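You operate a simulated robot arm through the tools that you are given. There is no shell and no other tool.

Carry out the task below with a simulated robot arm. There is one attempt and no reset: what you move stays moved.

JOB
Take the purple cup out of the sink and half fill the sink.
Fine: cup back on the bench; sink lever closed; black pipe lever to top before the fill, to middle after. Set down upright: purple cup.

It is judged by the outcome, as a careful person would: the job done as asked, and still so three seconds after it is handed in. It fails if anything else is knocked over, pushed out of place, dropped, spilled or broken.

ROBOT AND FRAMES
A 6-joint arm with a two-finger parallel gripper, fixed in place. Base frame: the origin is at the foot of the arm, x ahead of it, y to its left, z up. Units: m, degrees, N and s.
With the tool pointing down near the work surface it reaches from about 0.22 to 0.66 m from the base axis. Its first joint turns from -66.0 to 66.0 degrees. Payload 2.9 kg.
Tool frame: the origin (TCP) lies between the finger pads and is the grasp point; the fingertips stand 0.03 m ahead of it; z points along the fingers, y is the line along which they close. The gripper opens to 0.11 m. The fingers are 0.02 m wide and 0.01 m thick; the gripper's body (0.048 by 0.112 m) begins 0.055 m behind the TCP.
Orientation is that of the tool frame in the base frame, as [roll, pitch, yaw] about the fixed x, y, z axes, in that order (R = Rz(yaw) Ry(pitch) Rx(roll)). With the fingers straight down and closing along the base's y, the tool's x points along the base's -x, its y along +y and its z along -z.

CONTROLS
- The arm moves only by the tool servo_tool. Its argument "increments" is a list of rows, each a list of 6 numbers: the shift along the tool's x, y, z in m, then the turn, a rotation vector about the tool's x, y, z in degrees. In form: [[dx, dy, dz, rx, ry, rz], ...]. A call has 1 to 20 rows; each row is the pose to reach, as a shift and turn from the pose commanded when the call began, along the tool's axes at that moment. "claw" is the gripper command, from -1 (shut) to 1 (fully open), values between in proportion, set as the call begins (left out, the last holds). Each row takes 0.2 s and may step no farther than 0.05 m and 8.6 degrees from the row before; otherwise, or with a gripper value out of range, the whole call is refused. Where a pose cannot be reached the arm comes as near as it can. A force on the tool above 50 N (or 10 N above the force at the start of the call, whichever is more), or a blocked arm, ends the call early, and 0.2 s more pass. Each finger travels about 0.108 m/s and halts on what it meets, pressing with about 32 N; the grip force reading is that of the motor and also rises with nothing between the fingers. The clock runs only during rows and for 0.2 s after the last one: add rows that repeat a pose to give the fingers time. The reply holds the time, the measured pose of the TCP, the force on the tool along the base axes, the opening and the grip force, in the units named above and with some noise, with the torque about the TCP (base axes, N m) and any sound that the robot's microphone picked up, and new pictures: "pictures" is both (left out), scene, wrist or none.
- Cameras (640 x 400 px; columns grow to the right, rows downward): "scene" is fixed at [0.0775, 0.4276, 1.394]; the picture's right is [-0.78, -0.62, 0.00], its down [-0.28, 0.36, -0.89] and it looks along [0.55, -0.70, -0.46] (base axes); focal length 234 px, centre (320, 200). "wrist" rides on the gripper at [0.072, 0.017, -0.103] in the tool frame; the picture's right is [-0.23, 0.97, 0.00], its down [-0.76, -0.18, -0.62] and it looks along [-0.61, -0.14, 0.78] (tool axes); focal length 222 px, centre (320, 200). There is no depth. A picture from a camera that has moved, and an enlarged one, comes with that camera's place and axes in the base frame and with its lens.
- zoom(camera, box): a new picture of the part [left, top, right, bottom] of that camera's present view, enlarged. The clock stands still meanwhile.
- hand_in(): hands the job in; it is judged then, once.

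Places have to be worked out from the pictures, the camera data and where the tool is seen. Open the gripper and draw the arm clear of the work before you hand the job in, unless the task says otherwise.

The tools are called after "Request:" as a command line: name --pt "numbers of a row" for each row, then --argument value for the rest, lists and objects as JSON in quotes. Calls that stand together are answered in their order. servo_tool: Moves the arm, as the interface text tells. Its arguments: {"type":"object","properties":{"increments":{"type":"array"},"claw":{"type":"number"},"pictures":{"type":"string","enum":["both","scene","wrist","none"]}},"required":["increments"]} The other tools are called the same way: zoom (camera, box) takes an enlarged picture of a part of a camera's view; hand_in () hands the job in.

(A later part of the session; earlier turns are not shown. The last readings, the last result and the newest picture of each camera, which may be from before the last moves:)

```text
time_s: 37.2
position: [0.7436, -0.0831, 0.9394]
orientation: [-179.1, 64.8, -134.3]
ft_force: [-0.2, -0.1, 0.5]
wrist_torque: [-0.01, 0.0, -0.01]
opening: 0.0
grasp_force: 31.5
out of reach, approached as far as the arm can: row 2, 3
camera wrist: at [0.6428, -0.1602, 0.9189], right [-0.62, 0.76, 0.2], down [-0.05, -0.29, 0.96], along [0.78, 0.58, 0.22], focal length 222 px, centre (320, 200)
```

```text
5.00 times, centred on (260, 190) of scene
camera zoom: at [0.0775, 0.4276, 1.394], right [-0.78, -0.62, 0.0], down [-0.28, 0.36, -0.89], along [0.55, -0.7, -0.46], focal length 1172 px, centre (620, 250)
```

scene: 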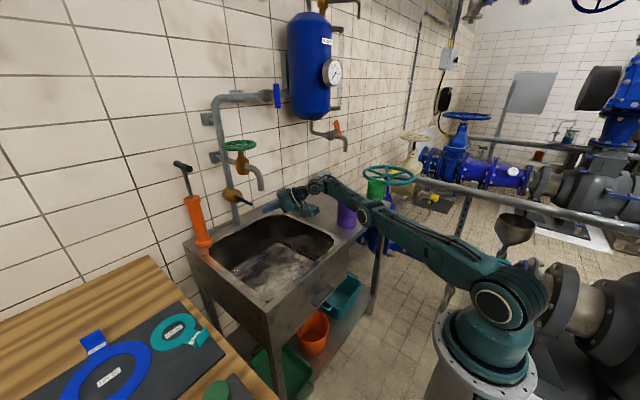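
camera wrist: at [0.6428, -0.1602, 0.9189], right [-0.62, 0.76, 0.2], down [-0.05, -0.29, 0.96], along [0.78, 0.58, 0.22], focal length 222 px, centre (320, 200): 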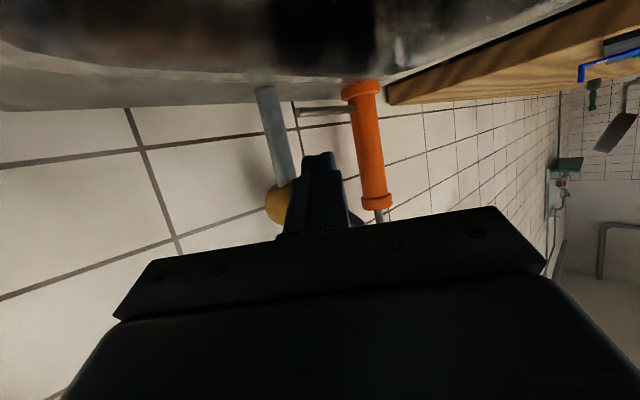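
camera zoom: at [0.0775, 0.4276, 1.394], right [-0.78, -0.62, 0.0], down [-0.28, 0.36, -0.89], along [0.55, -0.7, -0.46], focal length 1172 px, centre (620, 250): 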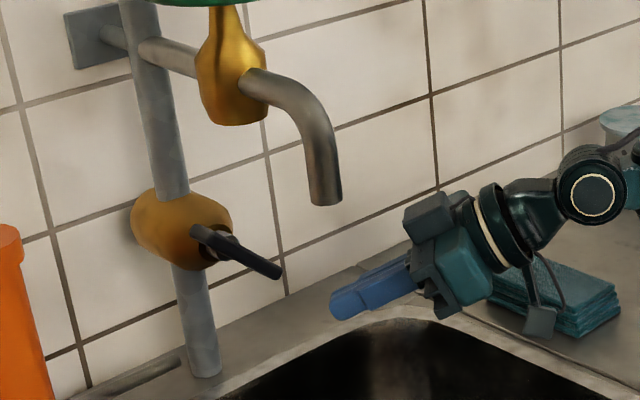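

Fully stretched, the arm stops 4–5 cm short in this orientation. A flatter tool with less yaw will reach further, so I'll retreat to about (0.64, -0.16, 1.02) and reorient to yaw ~20°, tilt ~85°.

Request:
servo_tool --pt "-0.0047 0.0051 -0.0374 0 0 0" --pt "-0.0094 0.0102 -0.0748 0 0 0" --pt "-0.014 0.0153 -0.1122 0 0 0" --pt "-0.0187 0.0204 -0.1496 0 0 0" --pt "-0.0187 0.0204 -0.1496 6.25 -4.93 1.7" --pt "-0.0187 0.0204 -0.1496 12.5 -9.85 3.4" --pt "-0.0187 0.0204 -0.1496 18.75 -14.78 5.1" --pt "-0.0187 0.0204 -0.1496 25.0 -19.7 6.8"

```text
time_s: 39.0
position: [0.6371, -0.1589, 1.0199]
orientation: [-175.8, 85.1, -156.8]
ft_force: [-0.3, 0.5, -1.3]
wrist_torque: [-0.03, -0.01, -0.03]
opening: 0.0
grasp_force: 31.8
out of reach, approached as far as the arm can: row 1, 2
camera wrist: at [0.5284, -0.1799, 0.9569], right [-0.3, 0.93, 0.22], down [-0.47, -0.34, 0.81], along [0.83, 0.14, 0.54], focal length 222 px, centre (320, 200)
```

scene: 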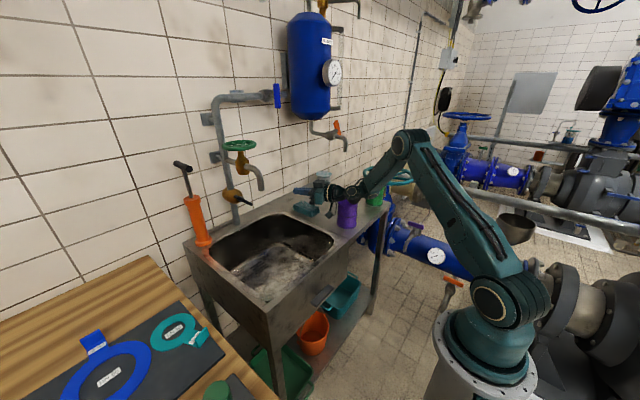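
wrist: 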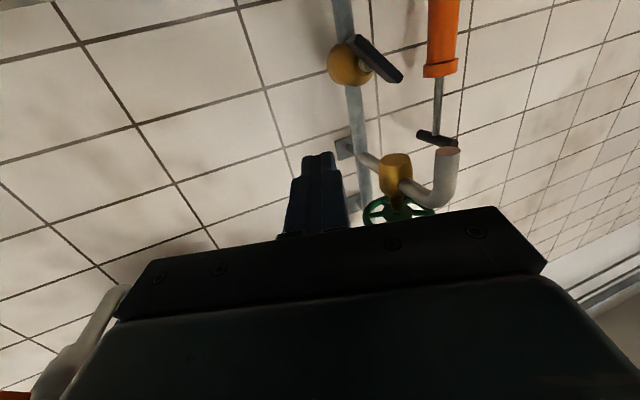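

The flatter orientation is reached (tool pointing mostly +x, yaw ~19°). Next I'll roll 90° about the tool axis so the thin side of the gripper faces the spout and the camera sits on the -y side.

Request:
servo_tool --pt "0 0 0 0 0 -8.2" --pt "0 0 0 0 0 -16.4" --pt "0 0 0 0 0 -24.6" --pt "0 0 0 0 0 -32.8" --pt "0 0 0 0 0 -41" --pt "0 0 0 0 0 -49.2" --pt "0 0 0 0 0 -57.4" --pt "0 0 0 0 0 -65.6" --pt "0 0 0 0 0 -73.8" --pt "0 0 0 0 0 -82" --pt "0 0 0 0 0 -90"

```text
time_s: 41.4
position: [0.6376, -0.1589, 1.0194]
orientation: [-94.9, -0.5, -70.8]
ft_force: [0.4, -1.2, 0.3]
wrist_torque: [-0.06, 0.0, 0.01]
opening: 0.0
grasp_force: 32.0
camera wrist: at [0.5627, -0.2622, 1.0131], right [-0.15, 0.18, -0.97], down [-0.82, 0.52, 0.22], along [0.55, 0.83, 0.07], focal length 222 px, centre (320, 200)
```

scene: 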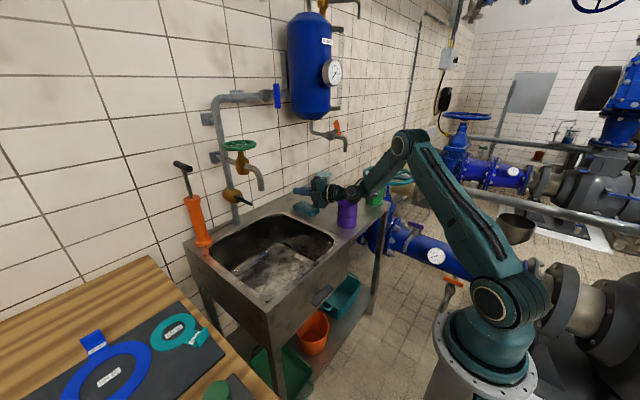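
wrist: 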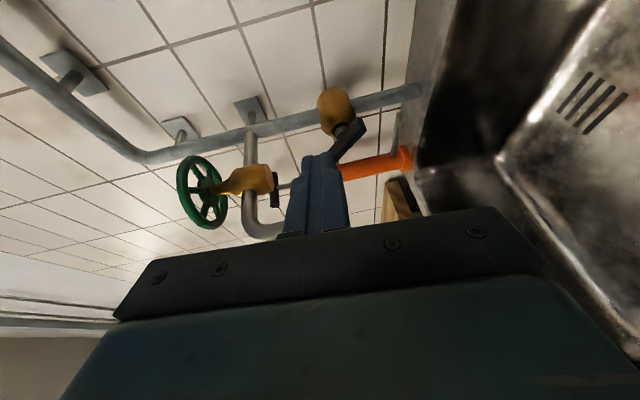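

The roll worked. The wrist view is now rotated so that right is downward, with the black lever ahead of the fingertip and the wheel and spout to the left. I'll move to a pre-position at about (0.69, -0.10, 0.935), below and in front of the lever's -y end.

Request:
servo_tool --pt "-0.0098 0.0195 0.019 0 0 0" --pt "-0.0196 0.039 0.0379 0 0 0" --pt "-0.0293 0.0584 0.0569 0 0 0" --pt "-0.0391 0.0779 0.0758 0 0 0"

Request:
zoom --camera "wrist" --box '[240, 60, 420, 220]'

Request:
zoom --camera "scene" --box '[210, 150, 370, 250]'

```text
time_s: 42.4
position: [0.6902, -0.1009, 0.9344]
orientation: [-94.9, -0.3, -70.9]
ft_force: [0.4, -0.7, -0.1]
wrist_torque: [0.0, -0.01, -0.01]
opening: 0.0
grasp_force: 32.4
camera wrist: at [0.6157, -0.2028, 0.9277], right [-0.15, 0.18, -0.97], down [-0.82, 0.52, 0.23], along [0.55, 0.83, 0.07], focal length 222 px, centre (320, 200)
```

scene: 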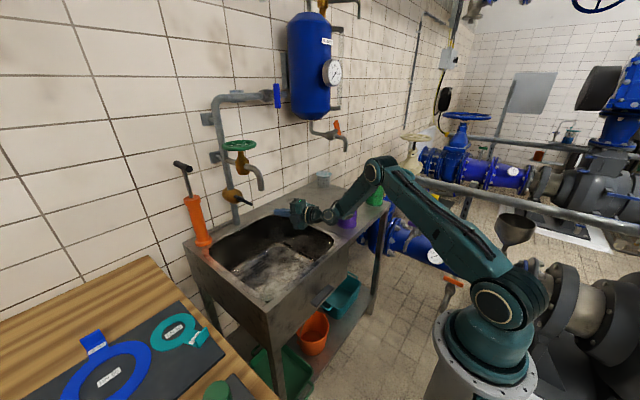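
wrist: 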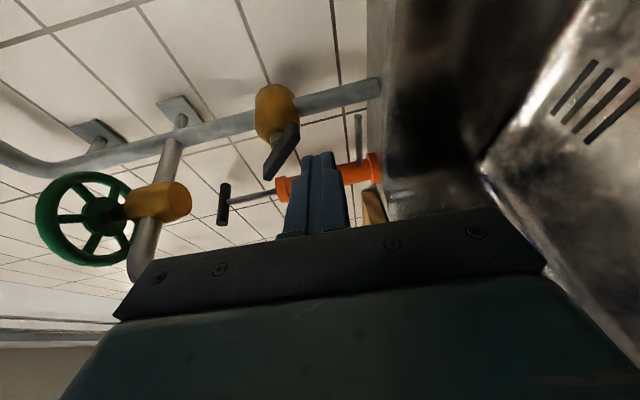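

```text
2.50 times, centred on (330, 140) of wrist
camera zoom: at [0.6157, -0.2028, 0.9277], right [-0.15, 0.18, -0.97], down [-0.82, 0.52, 0.23], along [0.55, 0.83, 0.07], focal length 555 px, centre (295, 350)
```

zoom: 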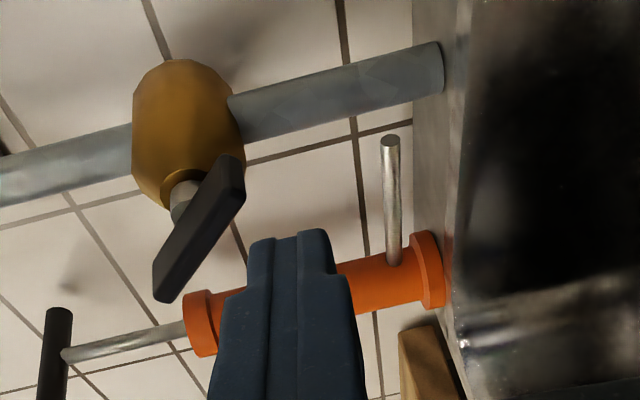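

```text
4.00 times, centred on (290, 200) of scene
camera zoom: at [0.0775, 0.4276, 1.394], right [-0.78, -0.62, 0.0], down [-0.28, 0.36, -0.89], along [0.55, -0.7, -0.46], focal length 937 px, centre (440, 200)
```

zoom: 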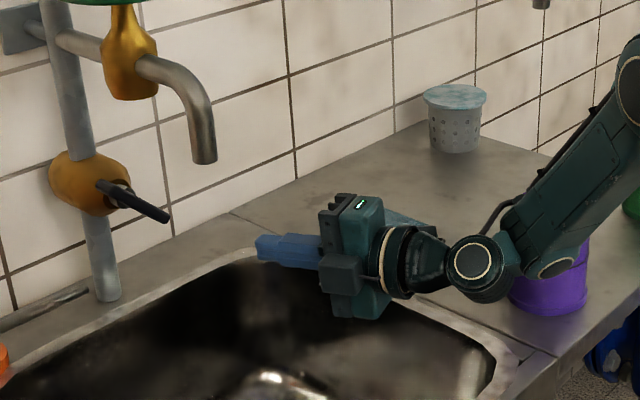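

The lever's lower end is near (0.808, -0.048, 0.954). I'll advance with the fingertip passing about 1 cm beneath it, to a tip position near (0.815, -0.047, 0.925).

Request:
servo_tool --pt "-0.0032 -0.0007 0.0352 0 0 0" --pt "-0.0064 -0.0014 0.0704 0 0 0" --pt "-0.0096 -0.0021 0.1056 0 0 0"

Request:
zoom --camera "wrist" --box '[220, 60, 400, 220]'

Request:
zoom --camera "scene" --box '[210, 160, 310, 230]'

```text
time_s: 43.2
position: [0.7874, -0.0563, 0.9282]
orientation: [-94.8, -0.3, -70.8]
ft_force: [-0.6, -0.5, 0.4]
wrist_torque: [-0.01, -0.01, 0.0]
opening: 0.0001
grasp_force: 32.1
camera wrist: at [0.7112, -0.159, 0.921], right [-0.15, 0.18, -0.97], down [-0.82, 0.52, 0.23], along [0.55, 0.83, 0.07], focal length 222 px, centre (320, 200)
```

scene: 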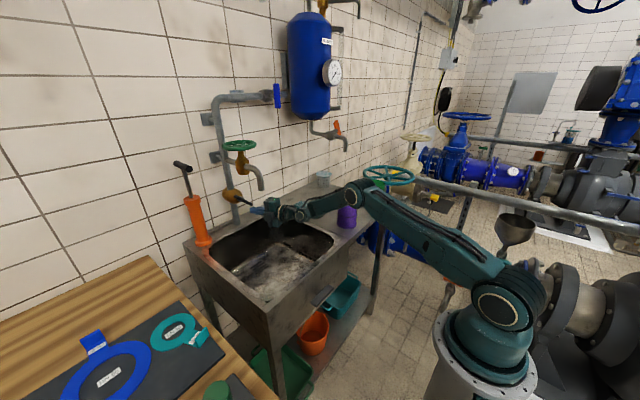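
wrist: 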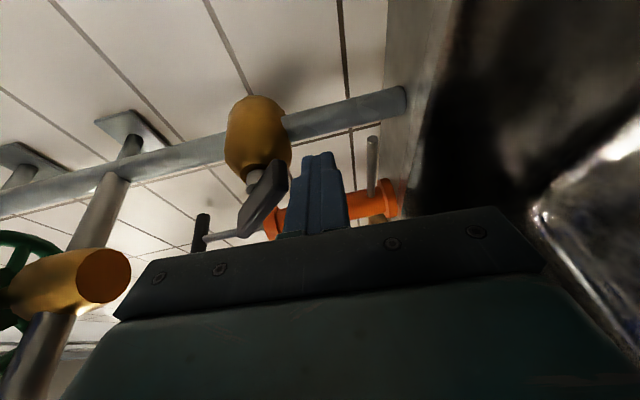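

```text
2.50 times, centred on (310, 140) of wrist
camera zoom: at [0.7112, -0.159, 0.921], right [-0.15, 0.18, -0.97], down [-0.82, 0.52, 0.23], along [0.55, 0.83, 0.07], focal length 555 px, centre (345, 350)
```

zoom: 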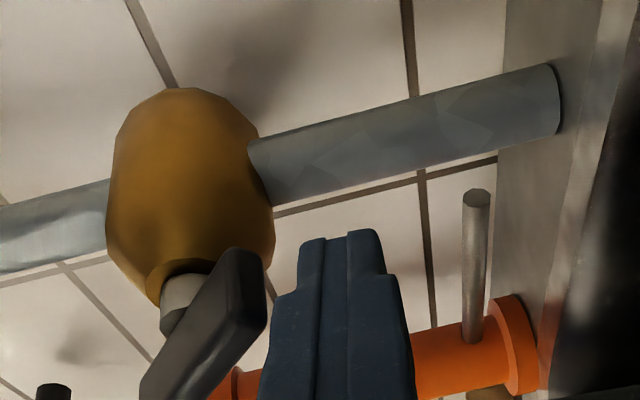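

```text
5.71 times, centred on (260, 195) of scene
camera zoom: at [0.0775, 0.4276, 1.394], right [-0.78, -0.62, 0.0], down [-0.28, 0.36, -0.89], along [0.55, -0.7, -0.46], focal length 1339 px, centre (663, 229)
```

zoom: 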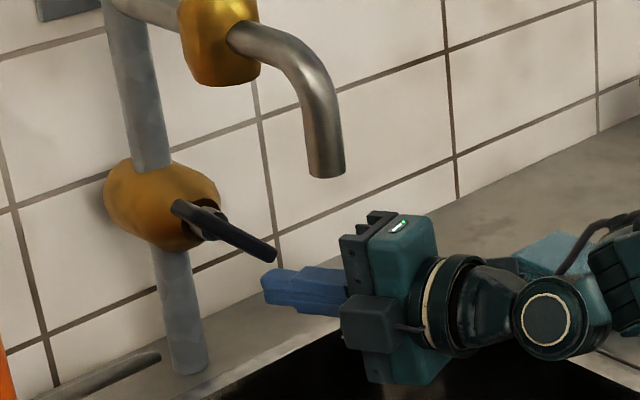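

The fingertip is directly below the bar's lower end. I'll raise it in small steps and watch the force.

Request:
servo_tool --pt "0 -0.006 0 0 0 0" --pt "0 -0.012 0 0 0 0" --pt "0 -0.018 0 0 0 0"

Request:
zoom --camera "wrist" --box '[220, 60, 400, 220]'

Request:
zoom --camera "scene" --box '[210, 160, 310, 230]'

```text
time_s: 44.0
position: [0.7868, -0.0588, 0.9432]
orientation: [-95.4, -0.3, -71.0]
ft_force: [2.9, -8.1, -13.7]
wrist_torque: [-0.09, 0.18, -0.1]
opening: 0.0
grasp_force: 32.2
camera wrist: at [0.7112, -0.1613, 0.9354], right [-0.16, 0.18, -0.97], down [-0.82, 0.53, 0.23], along [0.55, 0.83, 0.06], focal length 222 px, centre (320, 200)
```

scene: 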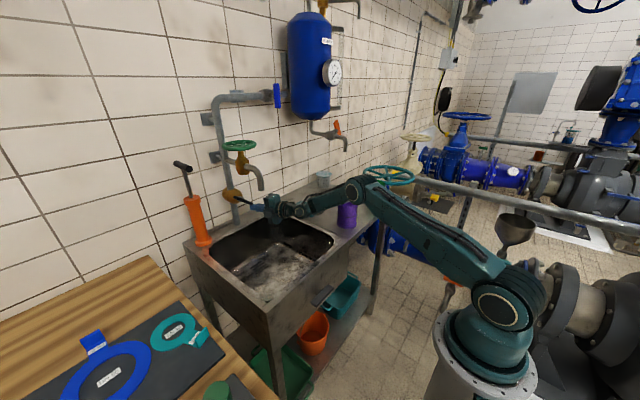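
wrist: 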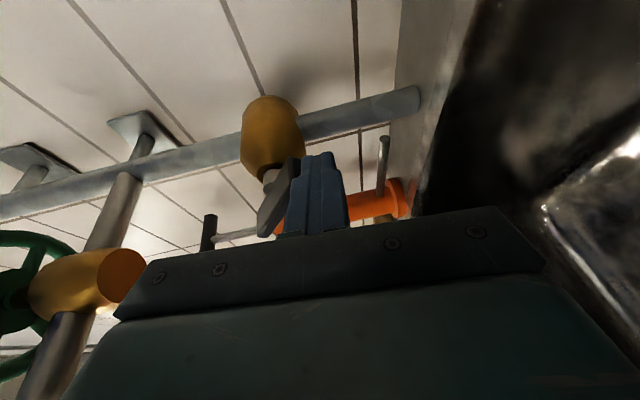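

```text
2.50 times, centred on (310, 140) of wrist
camera zoom: at [0.7112, -0.1613, 0.9354], right [-0.16, 0.18, -0.97], down [-0.82, 0.53, 0.23], along [0.55, 0.83, 0.06], focal length 555 px, centre (345, 350)
```

zoom: 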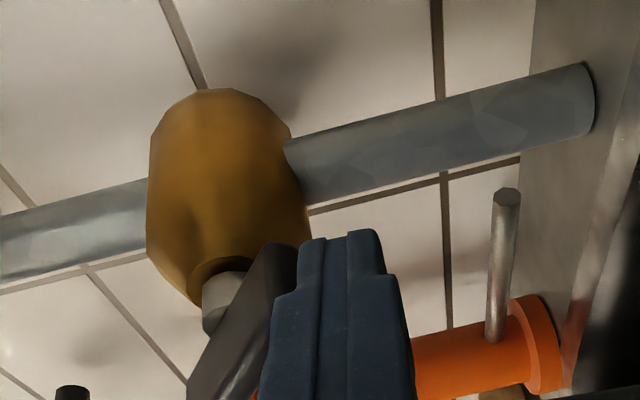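

```text
5.71 times, centred on (260, 195) of scene
camera zoom: at [0.0779, 0.4274, 1.3941], right [-0.78, -0.62, 0.0], down [-0.28, 0.36, -0.89], along [0.55, -0.7, -0.46], focal length 1339 px, centre (663, 229)
```

zoom: 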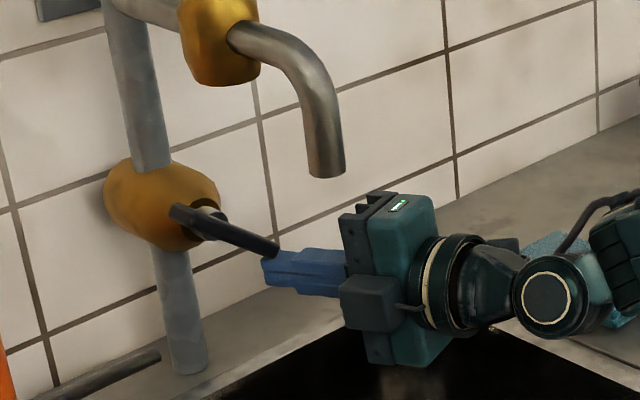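

Contact: about 16 N of reaction, and the bar tip has risen slightly. I'll push up another 4 mm to see whether it keeps turning or is against a stop.

Request:
servo_tool --pt "0 -0.002 0 0 0 0" --pt "0 -0.004 0 0 0 0" --pictures "none"

Request:
zoom --camera "scene" --box '[210, 160, 310, 230]'

Request:
zoom --camera "wrist" --box '[220, 60, 400, 220]'

```text
time_s: 44.6
position: [0.7862, -0.0596, 0.9445]
orientation: [-95.6, -0.2, -71.3]
ft_force: [-10.2, -19.7, -23.9]
wrist_torque: [-0.12, 0.18, -0.14]
opening: 0.0
grasp_force: 32.7
```

```text
5.71 times, centred on (260, 195) of scene
camera zoom: at [0.0778, 0.427, 1.3942], right [-0.78, -0.62, 0.0], down [-0.28, 0.36, -0.89], along [0.55, -0.7, -0.46], focal length 1339 px, centre (663, 229)
```

zoom: 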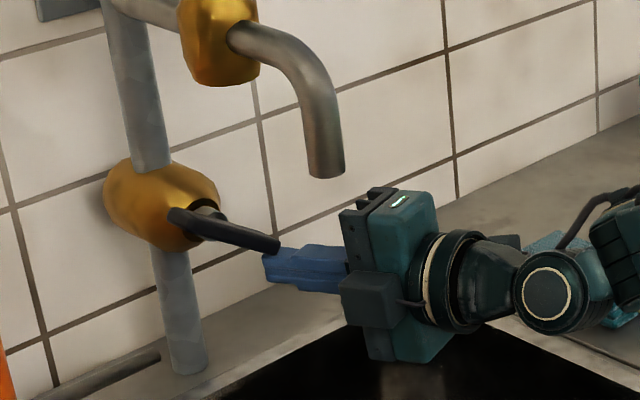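

```text
2.50 times, centred on (310, 140) of wrist
camera zoom: at [0.7109, -0.1626, 0.938], right [-0.16, 0.18, -0.97], down [-0.82, 0.53, 0.23], along [0.56, 0.83, 0.06], focal length 555 px, centre (345, 350)
```

zoom: 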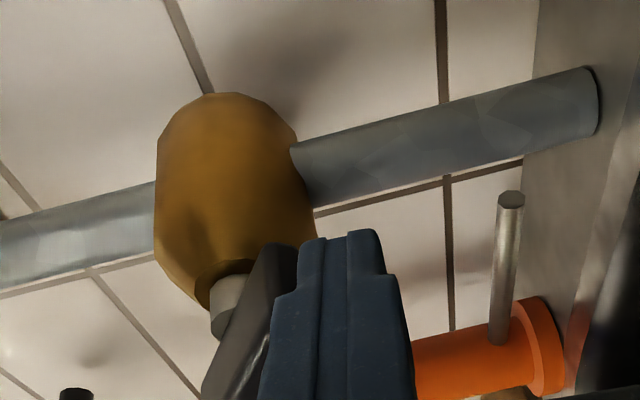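

The bar is turning, but my finger bears on its rounded end, which wastes force along the bar. I'll drop 12 mm, shift 10 mm toward the pivot, and push up again from there.

Request:
servo_tool --pt "0 0.008 0 0 0 0" --pt "0 0.014 0 0 0 0" --pt "-0.0094 0.014 0.0033 0 0 0" --pt "-0.0094 0.008 0.0033 0 0 0" --pt "-0.0094 0.003 0.0033 0 0 0" --pictures "none"

Request:
zoom --camera "scene" --box '[210, 160, 310, 230]'

Request:
zoom --camera "wrist" --box '[220, 60, 400, 220]'

```text
time_s: 45.8
position: [0.7864, -0.047, 0.9446]
orientation: [-95.1, -0.3, -70.9]
ft_force: [-0.5, -2.7, -5.6]
wrist_torque: [0.05, 0.05, -0.03]
opening: 0.0
grasp_force: 32.2
```

```text
5.71 times, centred on (260, 195) of scene
camera zoom: at [0.0776, 0.4275, 1.3941], right [-0.78, -0.62, 0.0], down [-0.28, 0.36, -0.89], along [0.55, -0.7, -0.46], focal length 1339 px, centre (663, 229)
```

zoom: 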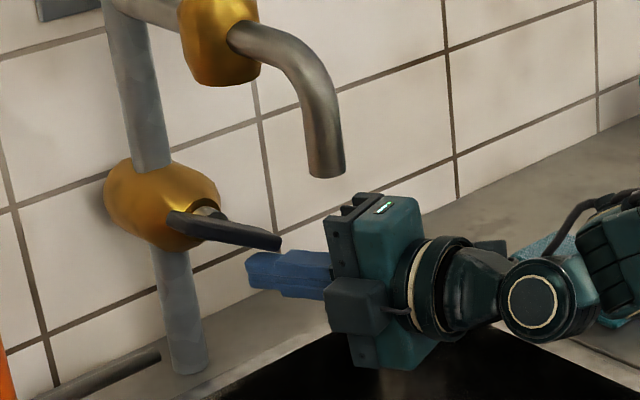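

```text
2.50 times, centred on (310, 140) of wrist
camera zoom: at [0.712, -0.1494, 0.9384], right [-0.16, 0.18, -0.97], down [-0.82, 0.52, 0.23], along [0.55, 0.83, 0.07], focal length 555 px, centre (345, 350)
```

zoom: 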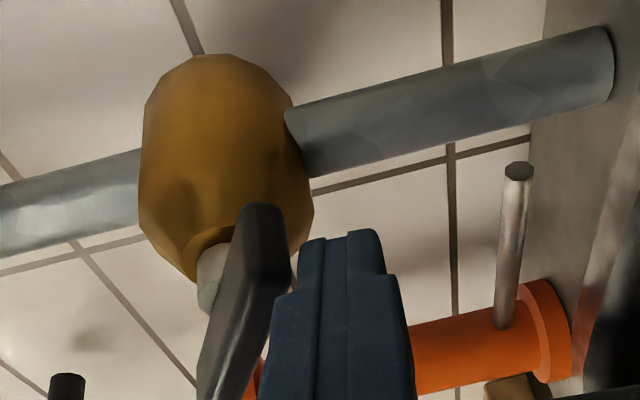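

Now the contact is clean at about 6 N with the bar lifting. I'll continue up in small steps.

Request:
servo_tool --pt "0 -0.004 0 0 0 0" --pt "0 -0.008 0 0 0 0" --pt "0 -0.012 0 0 0 0" --pictures "none"

Request:
zoom --camera "scene" --box '[210, 160, 310, 230]'

Request:
zoom --camera "wrist" --box '[220, 60, 400, 220]'

```text
time_s: 46.6
position: [0.7886, -0.0449, 0.9619]
orientation: [-94.8, -0.4, -70.7]
ft_force: [-3.6, -1.4, -4.5]
wrist_torque: [-0.01, 0.03, -0.04]
opening: 0.0
grasp_force: 31.9
```

```text
5.71 times, centred on (260, 195) of scene
camera zoom: at [0.0775, 0.4276, 1.3941], right [-0.78, -0.62, 0.0], down [-0.28, 0.36, -0.89], along [0.55, -0.7, -0.46], focal length 1339 px, centre (663, 229)
```

zoom: 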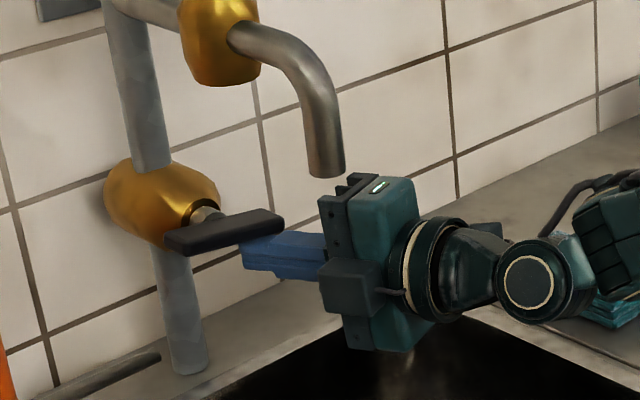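

```text
2.50 times, centred on (310, 140) of wrist
camera zoom: at [0.7136, -0.1478, 0.9531], right [-0.15, 0.18, -0.97], down [-0.82, 0.52, 0.23], along [0.55, 0.83, 0.07], focal length 555 px, centre (345, 350)
```

zoom: 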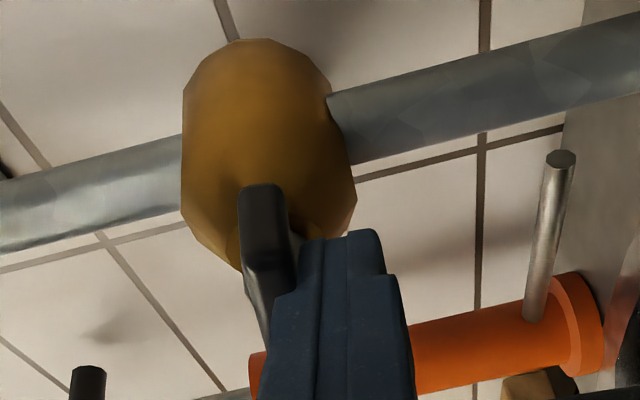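

By projection the bar started at about -45° and is now near -13°, which suggests stops at -45° (bottom), 0° (middle) and +45° (top). I'll shift the finger outward for better leverage and keep lifting its -y end.

Request:
servo_tool --pt "0 0.004 0 0 0 0" --pt "0.0123 0.004 -0.0043 0 0 0" --pt "0.0123 0.0 -0.0043 0 0 0" --pt "0.0123 -0.004 -0.0043 0 0 0" --pt "0.0123 -0.008 -0.0043 0 0 0" --pictures "none"

Request:
zoom --camera "scene" --box '[210, 160, 310, 230]'

Request:
zoom --camera "wrist" --box '[220, 60, 400, 220]'

```text
time_s: 47.8
position: [0.7884, -0.0596, 0.9641]
orientation: [-95.3, -0.2, -71.0]
ft_force: [-2.0, -6.1, -9.3]
wrist_torque: [0.09, 0.06, -0.07]
opening: 0.0002
grasp_force: 31.9
```

```text
5.71 times, centred on (260, 195) of scene
camera zoom: at [0.0777, 0.4274, 1.3941], right [-0.78, -0.62, 0.0], down [-0.28, 0.36, -0.89], along [0.55, -0.7, -0.46], focal length 1339 px, centre (663, 229)
```

zoom: 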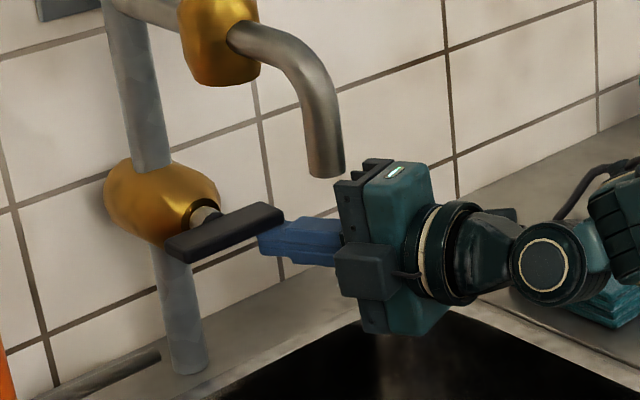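

```text
2.50 times, centred on (310, 140) of wrist
camera zoom: at [0.7134, -0.1623, 0.9586], right [-0.16, 0.18, -0.97], down [-0.82, 0.52, 0.23], along [0.55, 0.83, 0.07], focal length 555 px, centre (345, 350)
```

zoom: 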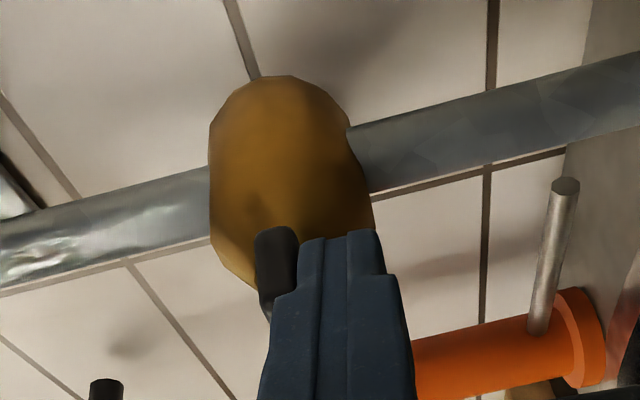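

The bar is at about -6°, nearly horizontal, and the force is about 11 N. I'll keep lifting.

Request:
servo_tool --pt "-0.003 -0.004 0.001 0 0 0" --pt "-0.003 -0.008 0.001 0 0 0" --pt "-0.003 -0.012 0.001 0 0 0" --pictures "none"

Request:
zoom --camera "scene" --box '[210, 160, 310, 230]'

Request:
zoom --camera "wrist" --box '[220, 60, 400, 220]'

```text
time_s: 48.6
position: [0.7879, -0.0582, 0.966]
orientation: [-96.3, 0.0, -71.4]
ft_force: [-3.0, -19.5, -36.7]
wrist_torque: [0.24, 0.33, -0.2]
opening: 0.0
grasp_force: 32.2
```

```text
5.71 times, centred on (260, 195) of scene
camera zoom: at [0.0784, 0.427, 1.3942], right [-0.78, -0.62, 0.0], down [-0.28, 0.36, -0.89], along [0.55, -0.7, -0.46], focal length 1339 px, centre (663, 229)
```

zoom: 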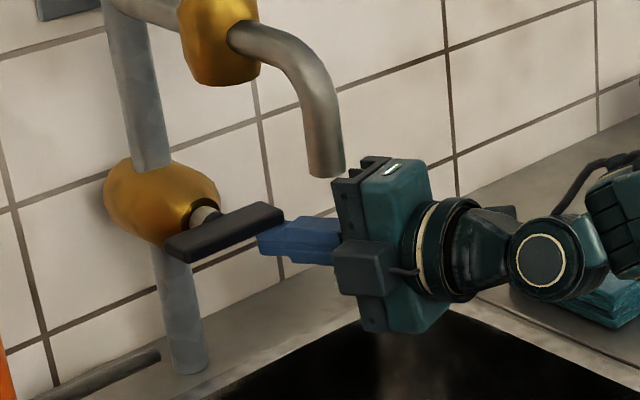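

```text
2.50 times, centred on (310, 140) of wrist
camera zoom: at [0.7124, -0.1611, 0.961], right [-0.18, 0.18, -0.97], down [-0.81, 0.53, 0.25], along [0.56, 0.83, 0.05], focal length 555 px, centre (345, 350)
```

zoom: 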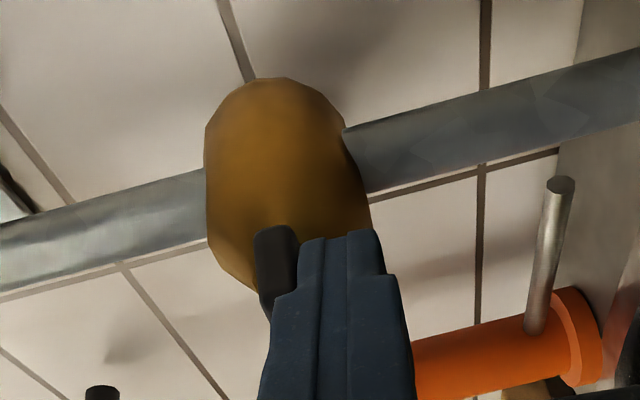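

The force rose to about 41 N with no further movement at roughly 0°, so the bar has a hard stop when horizontal. I'd like to know its full range, so I'll back out and bring the fingertip in above the -y end.

Request:
servo_tool --pt "0 0.016 0 0 0 0" --pt "0 0.026 0 0 0 0" --pt "0 0.026 -0.03 0 0 0" --pt "0 0.026 -0.065 0 0 0" --pt "0 -0.01 -0.065 0 0 0" --pt "0 -0.045 -0.065 0 0 0"

Request:
zoom --camera "scene" --box '[210, 130, 330, 230]'

Request:
zoom --camera "wrist" --box '[160, 60, 400, 220]'

```text
time_s: 50.0
position: [0.7321, -0.0746, 1.0302]
orientation: [-94.9, -0.3, -70.8]
ft_force: [-0.3, -0.6, -0.8]
wrist_torque: [-0.04, -0.02, 0.0]
opening: 0.0
grasp_force: 32.1
camera wrist: at [0.6575, -0.1782, 1.0222], right [-0.15, 0.18, -0.97], down [-0.82, 0.52, 0.23], along [0.55, 0.83, 0.07], focal length 222 px, centre (320, 200)
```

scene: 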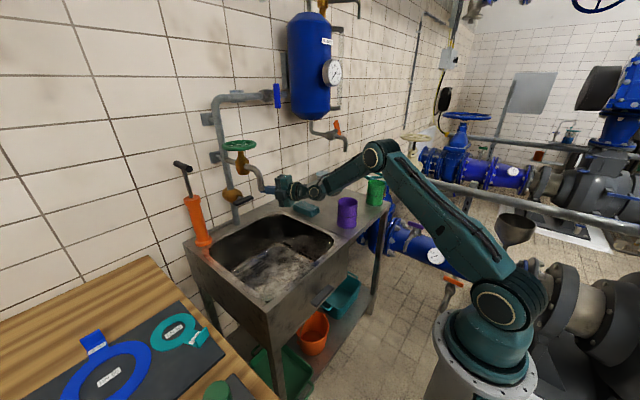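
wrist: 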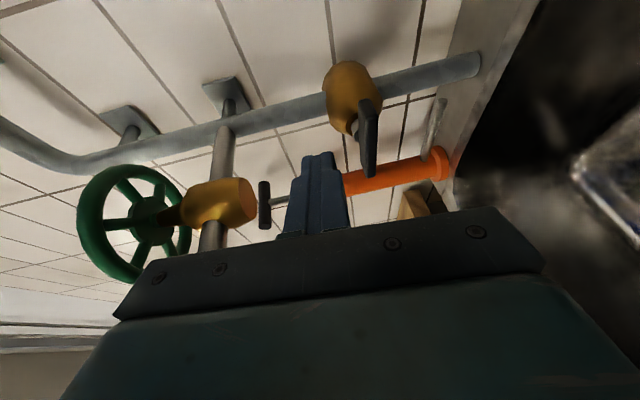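

```text
4.00 times, centred on (270, 180) of scene
camera zoom: at [0.0775, 0.4276, 1.394], right [-0.78, -0.62, 0.0], down [-0.28, 0.36, -0.89], along [0.55, -0.7, -0.46], focal length 937 px, centre (520, 280)
```

zoom: 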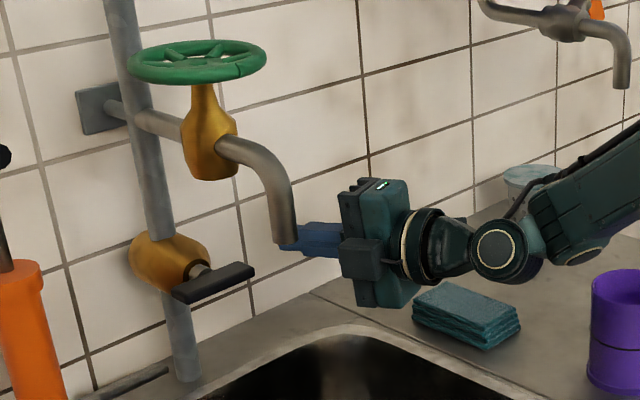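

```text
2.50 times, centred on (280, 140) of wrist
camera zoom: at [0.6575, -0.1782, 1.0222], right [-0.15, 0.18, -0.97], down [-0.82, 0.52, 0.23], along [0.55, 0.83, 0.07], focal length 555 px, centre (420, 350)
```

zoom: 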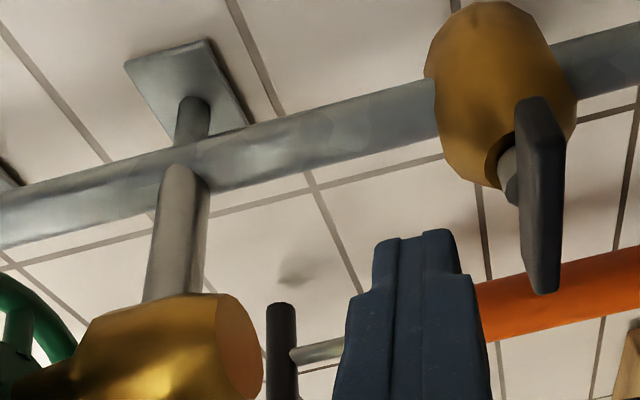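

The lever stayed where I left it. I'll zoom in to measure its angle at this stop before pushing from above.

Request:
zoom --camera "scene" --box '[215, 180, 255, 210]'

Request:
zoom --camera "wrist" --box '[310, 50, 400, 190]'

```text
13.33 times, centred on (235, 195) of scene
camera zoom: at [0.0775, 0.4276, 1.394], right [-0.78, -0.62, 0.0], down [-0.28, 0.36, -0.89], along [0.55, -0.7, -0.46], focal length 3125 px, centre (1453, 267)
```

zoom: 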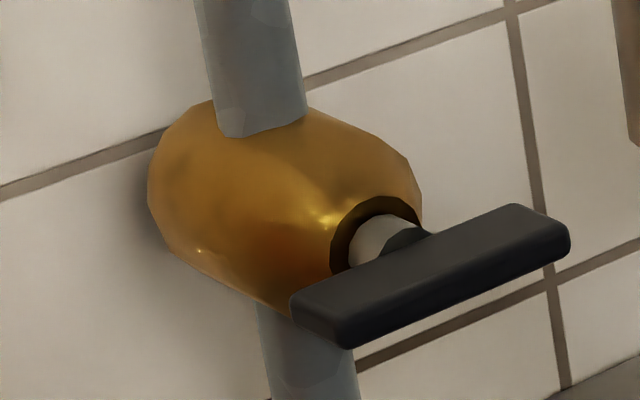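

```text
2.86 times, centred on (355, 120) of wrist
camera zoom: at [0.6575, -0.1782, 1.0222], right [-0.15, 0.18, -0.97], down [-0.82, 0.52, 0.23], along [0.55, 0.83, 0.07], focal length 635 px, centre (220, 429)
```

zoom: 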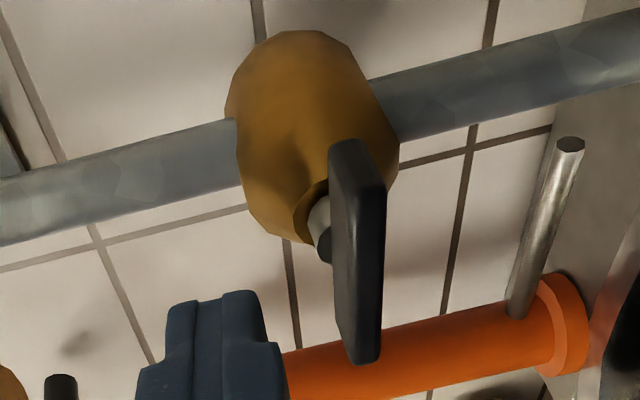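

The bar is exactly parallel to the grout lines, so this stop is horizontal. Now I'll bring the fingertip over its -y end and push down gently to find the other stop.

Request:
servo_tool --pt "0 0 0.028 0 0 0" --pt "0 0 0.055 0 0 0" --pt "0 0.012 0.055 0 0 0" --pt "0 0.02 0.055 0 0 0" --pt "0 0.028 0.055 0 0 0" --pictures "none"

Request:
zoom --camera "scene" --box '[210, 160, 310, 230]'

Request:
zoom --camera "wrist" --box '[220, 60, 400, 220]'

```text
time_s: 51.2
position: [0.7816, -0.0579, 0.9976]
orientation: [-94.9, -0.3, -70.8]
ft_force: [0.6, 0.1, 0.8]
wrist_torque: [0.01, 0.01, 0.02]
opening: 0.0001
grasp_force: 32.0
```

```text
5.71 times, centred on (260, 195) of scene
camera zoom: at [0.0775, 0.4276, 1.394], right [-0.78, -0.62, 0.0], down [-0.28, 0.36, -0.89], along [0.55, -0.7, -0.46], focal length 1339 px, centre (663, 229)
```

zoom: 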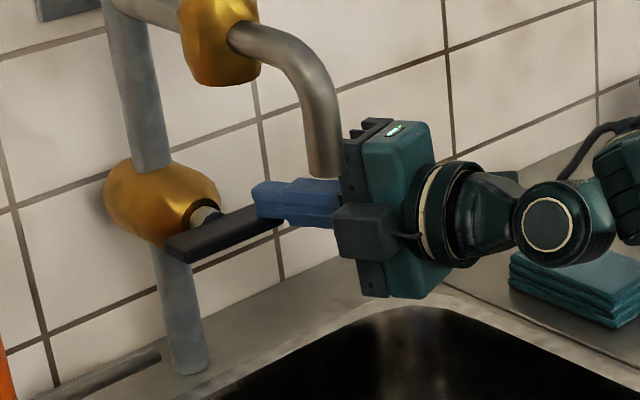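

```text
2.50 times, centred on (310, 140) of wrist
camera zoom: at [0.7075, -0.1602, 0.9904], right [-0.15, 0.18, -0.97], down [-0.82, 0.52, 0.23], along [0.55, 0.83, 0.07], focal length 555 px, centre (345, 350)
```

zoom: 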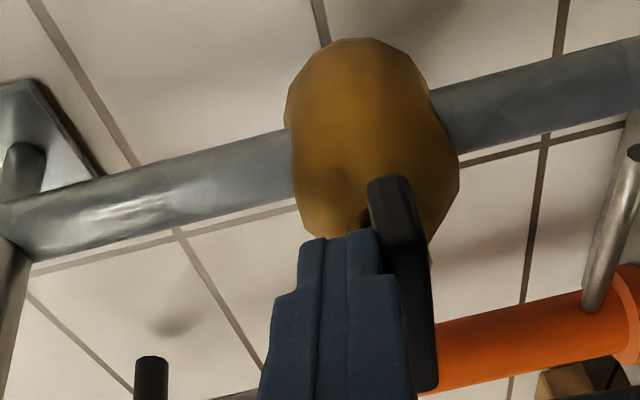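

The fingertip is just above the bar. I'll push down in 4 mm steps.

Request:
servo_tool --pt "0 0.004 0 0 0 0" --pt "0 0.008 0 0 0 0" --pt "0 0.012 0 0 0 0" --pt "0 0.016 0 0 0 0" --pt "0 0.02 0 0 0 0" --pictures "none"

Request:
zoom --camera "scene" --box '[210, 160, 310, 230]'

Request:
zoom --camera "wrist" --box '[220, 60, 400, 220]'

```text
time_s: 52.4
position: [0.7799, -0.0581, 0.9772]
orientation: [-95.0, -0.3, -70.8]
ft_force: [0.6, -0.9, 4.4]
wrist_torque: [0.08, -0.1, -0.01]
opening: 0.0
grasp_force: 32.2
```

```text
5.71 times, centred on (260, 195) of scene
camera zoom: at [0.0774, 0.4276, 1.394], right [-0.78, -0.62, 0.0], down [-0.28, 0.36, -0.89], along [0.55, -0.7, -0.46], focal length 1339 px, centre (663, 229)
```

zoom: 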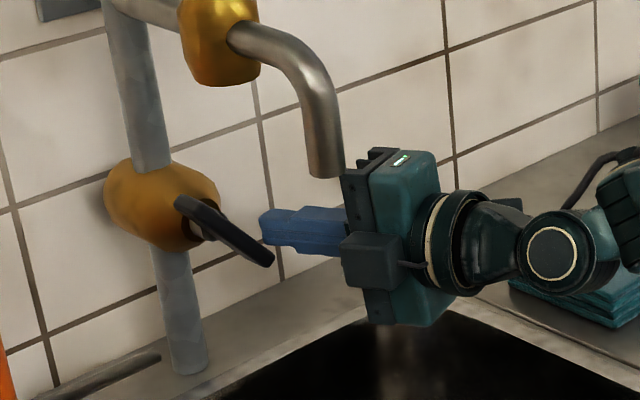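

```text
2.50 times, centred on (310, 140) of wrist
camera zoom: at [0.7052, -0.1611, 0.9697], right [-0.15, 0.18, -0.97], down [-0.82, 0.52, 0.23], along [0.55, 0.83, 0.07], focal length 555 px, centre (345, 350)
```

zoom: 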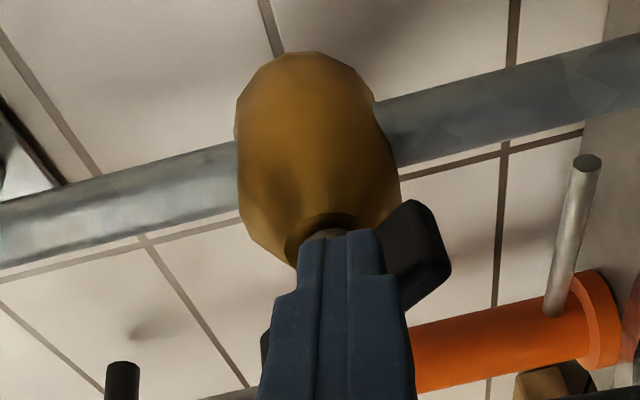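

The bar is now at about -49°, past its starting angle, with only about 4 N. I'll continue down and slightly toward the pivot to find the end stop.

Request:
servo_tool --pt "0 0.004 0 0 0 0" --pt "-0.002 0.008 0.0007 0 0 0" --pt "-0.004 0.012 0.0014 0 0 0" --pt "-0.006 0.016 0.002 0 0 0" --pictures "none"

Request:
zoom --camera "scene" --box '[210, 160, 310, 230]'

Request:
zoom --camera "wrist" --box '[220, 60, 400, 220]'

```text
time_s: 53.4
position: [0.7792, -0.0523, 0.9608]
orientation: [-95.0, -0.3, -70.9]
ft_force: [-0.7, -2.5, 2.7]
wrist_torque: [0.02, -0.07, -0.07]
opening: 0.0
grasp_force: 31.9
```

```text
5.71 times, centred on (260, 195) of scene
camera zoom: at [0.0774, 0.4276, 1.3941], right [-0.78, -0.62, 0.0], down [-0.28, 0.36, -0.89], along [0.55, -0.7, -0.46], focal length 1339 px, centre (663, 229)
```

zoom: 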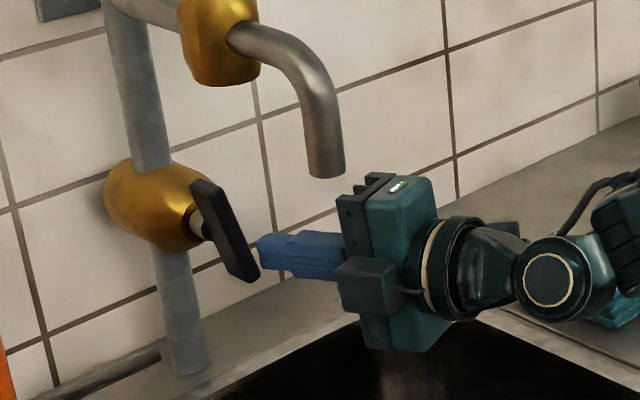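

```text
2.50 times, centred on (310, 140) of wrist
camera zoom: at [0.7039, -0.1553, 0.9537], right [-0.15, 0.18, -0.97], down [-0.82, 0.52, 0.23], along [0.55, 0.83, 0.07], focal length 555 px, centre (345, 350)
```

zoom: 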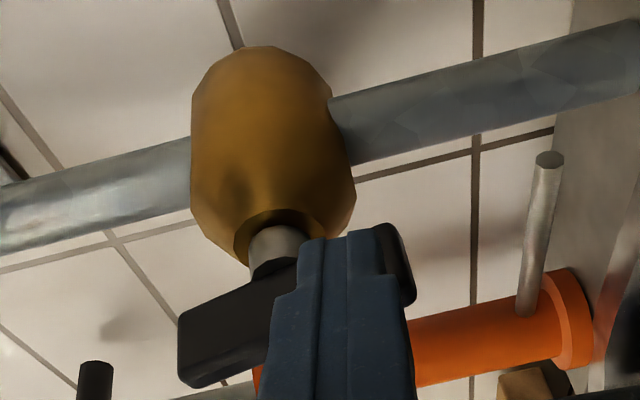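

The bar is at about -75° and still turning freely. I'll push its lower end toward +y to reach vertical and see whether it stops there.

Request:
servo_tool --pt "-0.0038 0.001 0.0013 0 0 0" --pt "-0.0076 0.002 0.0026 0 0 0" --pt "-0.0113 0.002 0.0039 0 0 0" --pictures "none"

Request:
zoom --camera "scene" --box '[210, 160, 310, 230]'

Request:
zoom --camera "wrist" --box '[220, 60, 400, 220]'

```text
time_s: 54.2
position: [0.7776, -0.0437, 0.9581]
orientation: [-95.1, -0.4, -71.4]
ft_force: [-3.9, -21.1, 1.4]
wrist_torque: [0.02, 0.15, -0.43]
opening: 0.0
grasp_force: 31.8
```

```text
5.71 times, centred on (260, 195) of scene
camera zoom: at [0.0774, 0.427, 1.3942], right [-0.78, -0.62, 0.0], down [-0.28, 0.36, -0.89], along [0.55, -0.7, -0.46], focal length 1339 px, centre (663, 229)
```

zoom: 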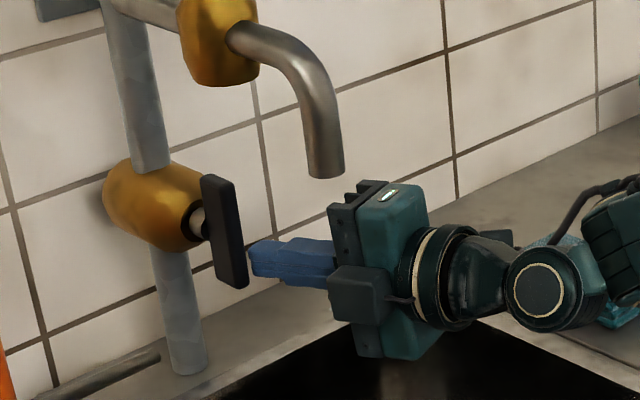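

```text
2.50 times, centred on (310, 140) of wrist
camera zoom: at [0.7028, -0.1477, 0.9512], right [-0.15, 0.18, -0.97], down [-0.82, 0.53, 0.23], along [0.56, 0.83, 0.07], focal length 555 px, centre (345, 350)
```

zoom: 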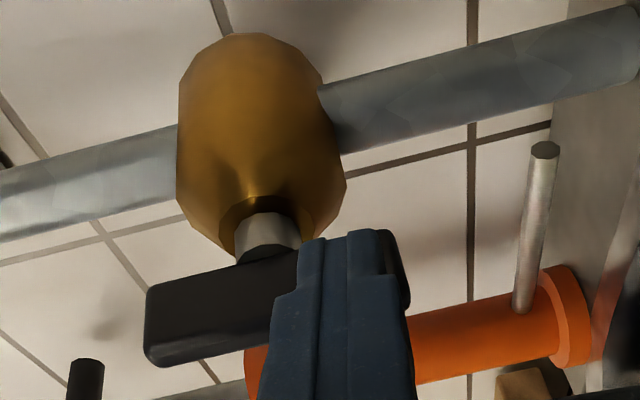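

The lever reached a second hard stop exactly vertical, so its range is horizontal to vertical and it started at the middle (45°). Vertical is in line with the pipe with an end pointing up, which I take as "top", and I'll confirm that by whether water flows. Now I'll back out and rise in front of the green wheel.

Request:
servo_tool --pt "0.003 0 -0.0425 0 0 0" --pt "0.003 0 -0.085 0 0 0" --pt "0 0 -0.1275 0 0 0" --pt "0 0 -0.17 0 0 0" --pt "0 -0.045 -0.17 -2 0 0" --pt "0 -0.09 -0.17 -4 0 0" --pt "0 -0.135 -0.17 -6 0 0" --pt "0 -0.18 -0.17 -8 0 0" --pt "0 -0.225 -0.17 -10 0 0"

Request:
zoom --camera "wrist" --box '[160, 0, 480, 220]'

Request:
zoom --camera "scene" --box '[200, 110, 340, 230]'

```text
time_s: 56.2
position: [0.6374, -0.0874, 1.1985]
orientation: [-105.0, -0.2, -70.9]
ft_force: [-0.7, -0.1, -0.7]
wrist_torque: [-0.04, 0.0, 0.01]
opening: 0.0
grasp_force: 31.5
camera wrist: at [0.5626, -0.1901, 1.2087], right [-0.31, 0.13, -0.94], down [-0.78, 0.54, 0.33], along [0.55, 0.83, -0.07], focal length 222 px, centre (320, 200)
```

scene: 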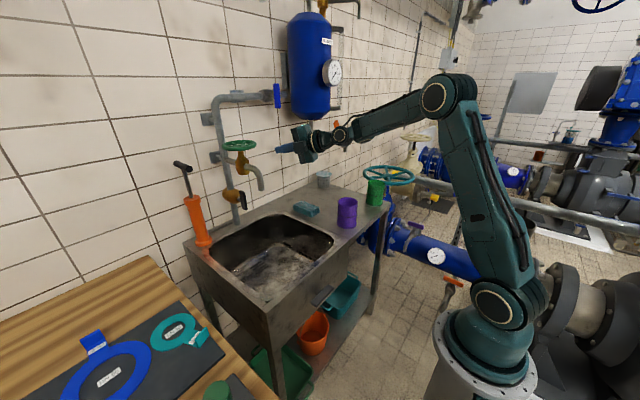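
wrist: 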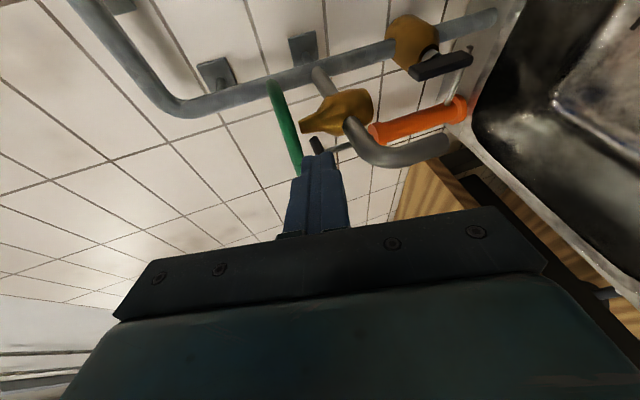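

```text
1.82 times, centred on (320, 110) of wrist
camera zoom: at [0.5626, -0.1901, 1.2087], right [-0.31, 0.13, -0.94], down [-0.78, 0.54, 0.33], along [0.55, 0.83, -0.07], focal length 404 px, centre (320, 364)
```

zoom: 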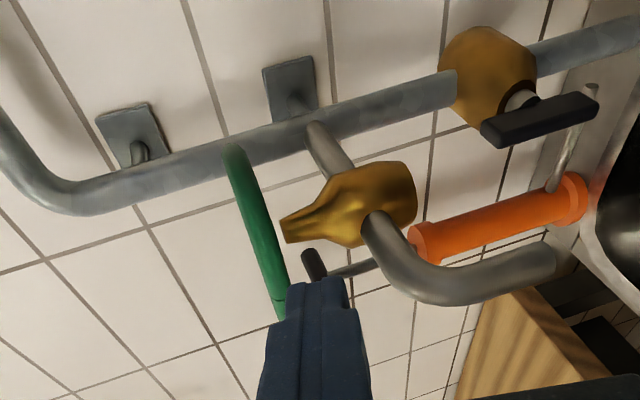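

```text
3.33 times, centred on (270, 170) of scene
camera zoom: at [0.0775, 0.4276, 1.394], right [-0.78, -0.62, 0.0], down [-0.28, 0.36, -0.89], along [0.55, -0.7, -0.46], focal length 781 px, centre (487, 300)
```

zoom: 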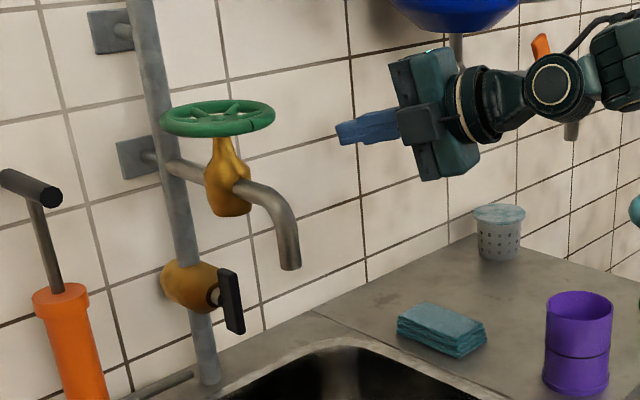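

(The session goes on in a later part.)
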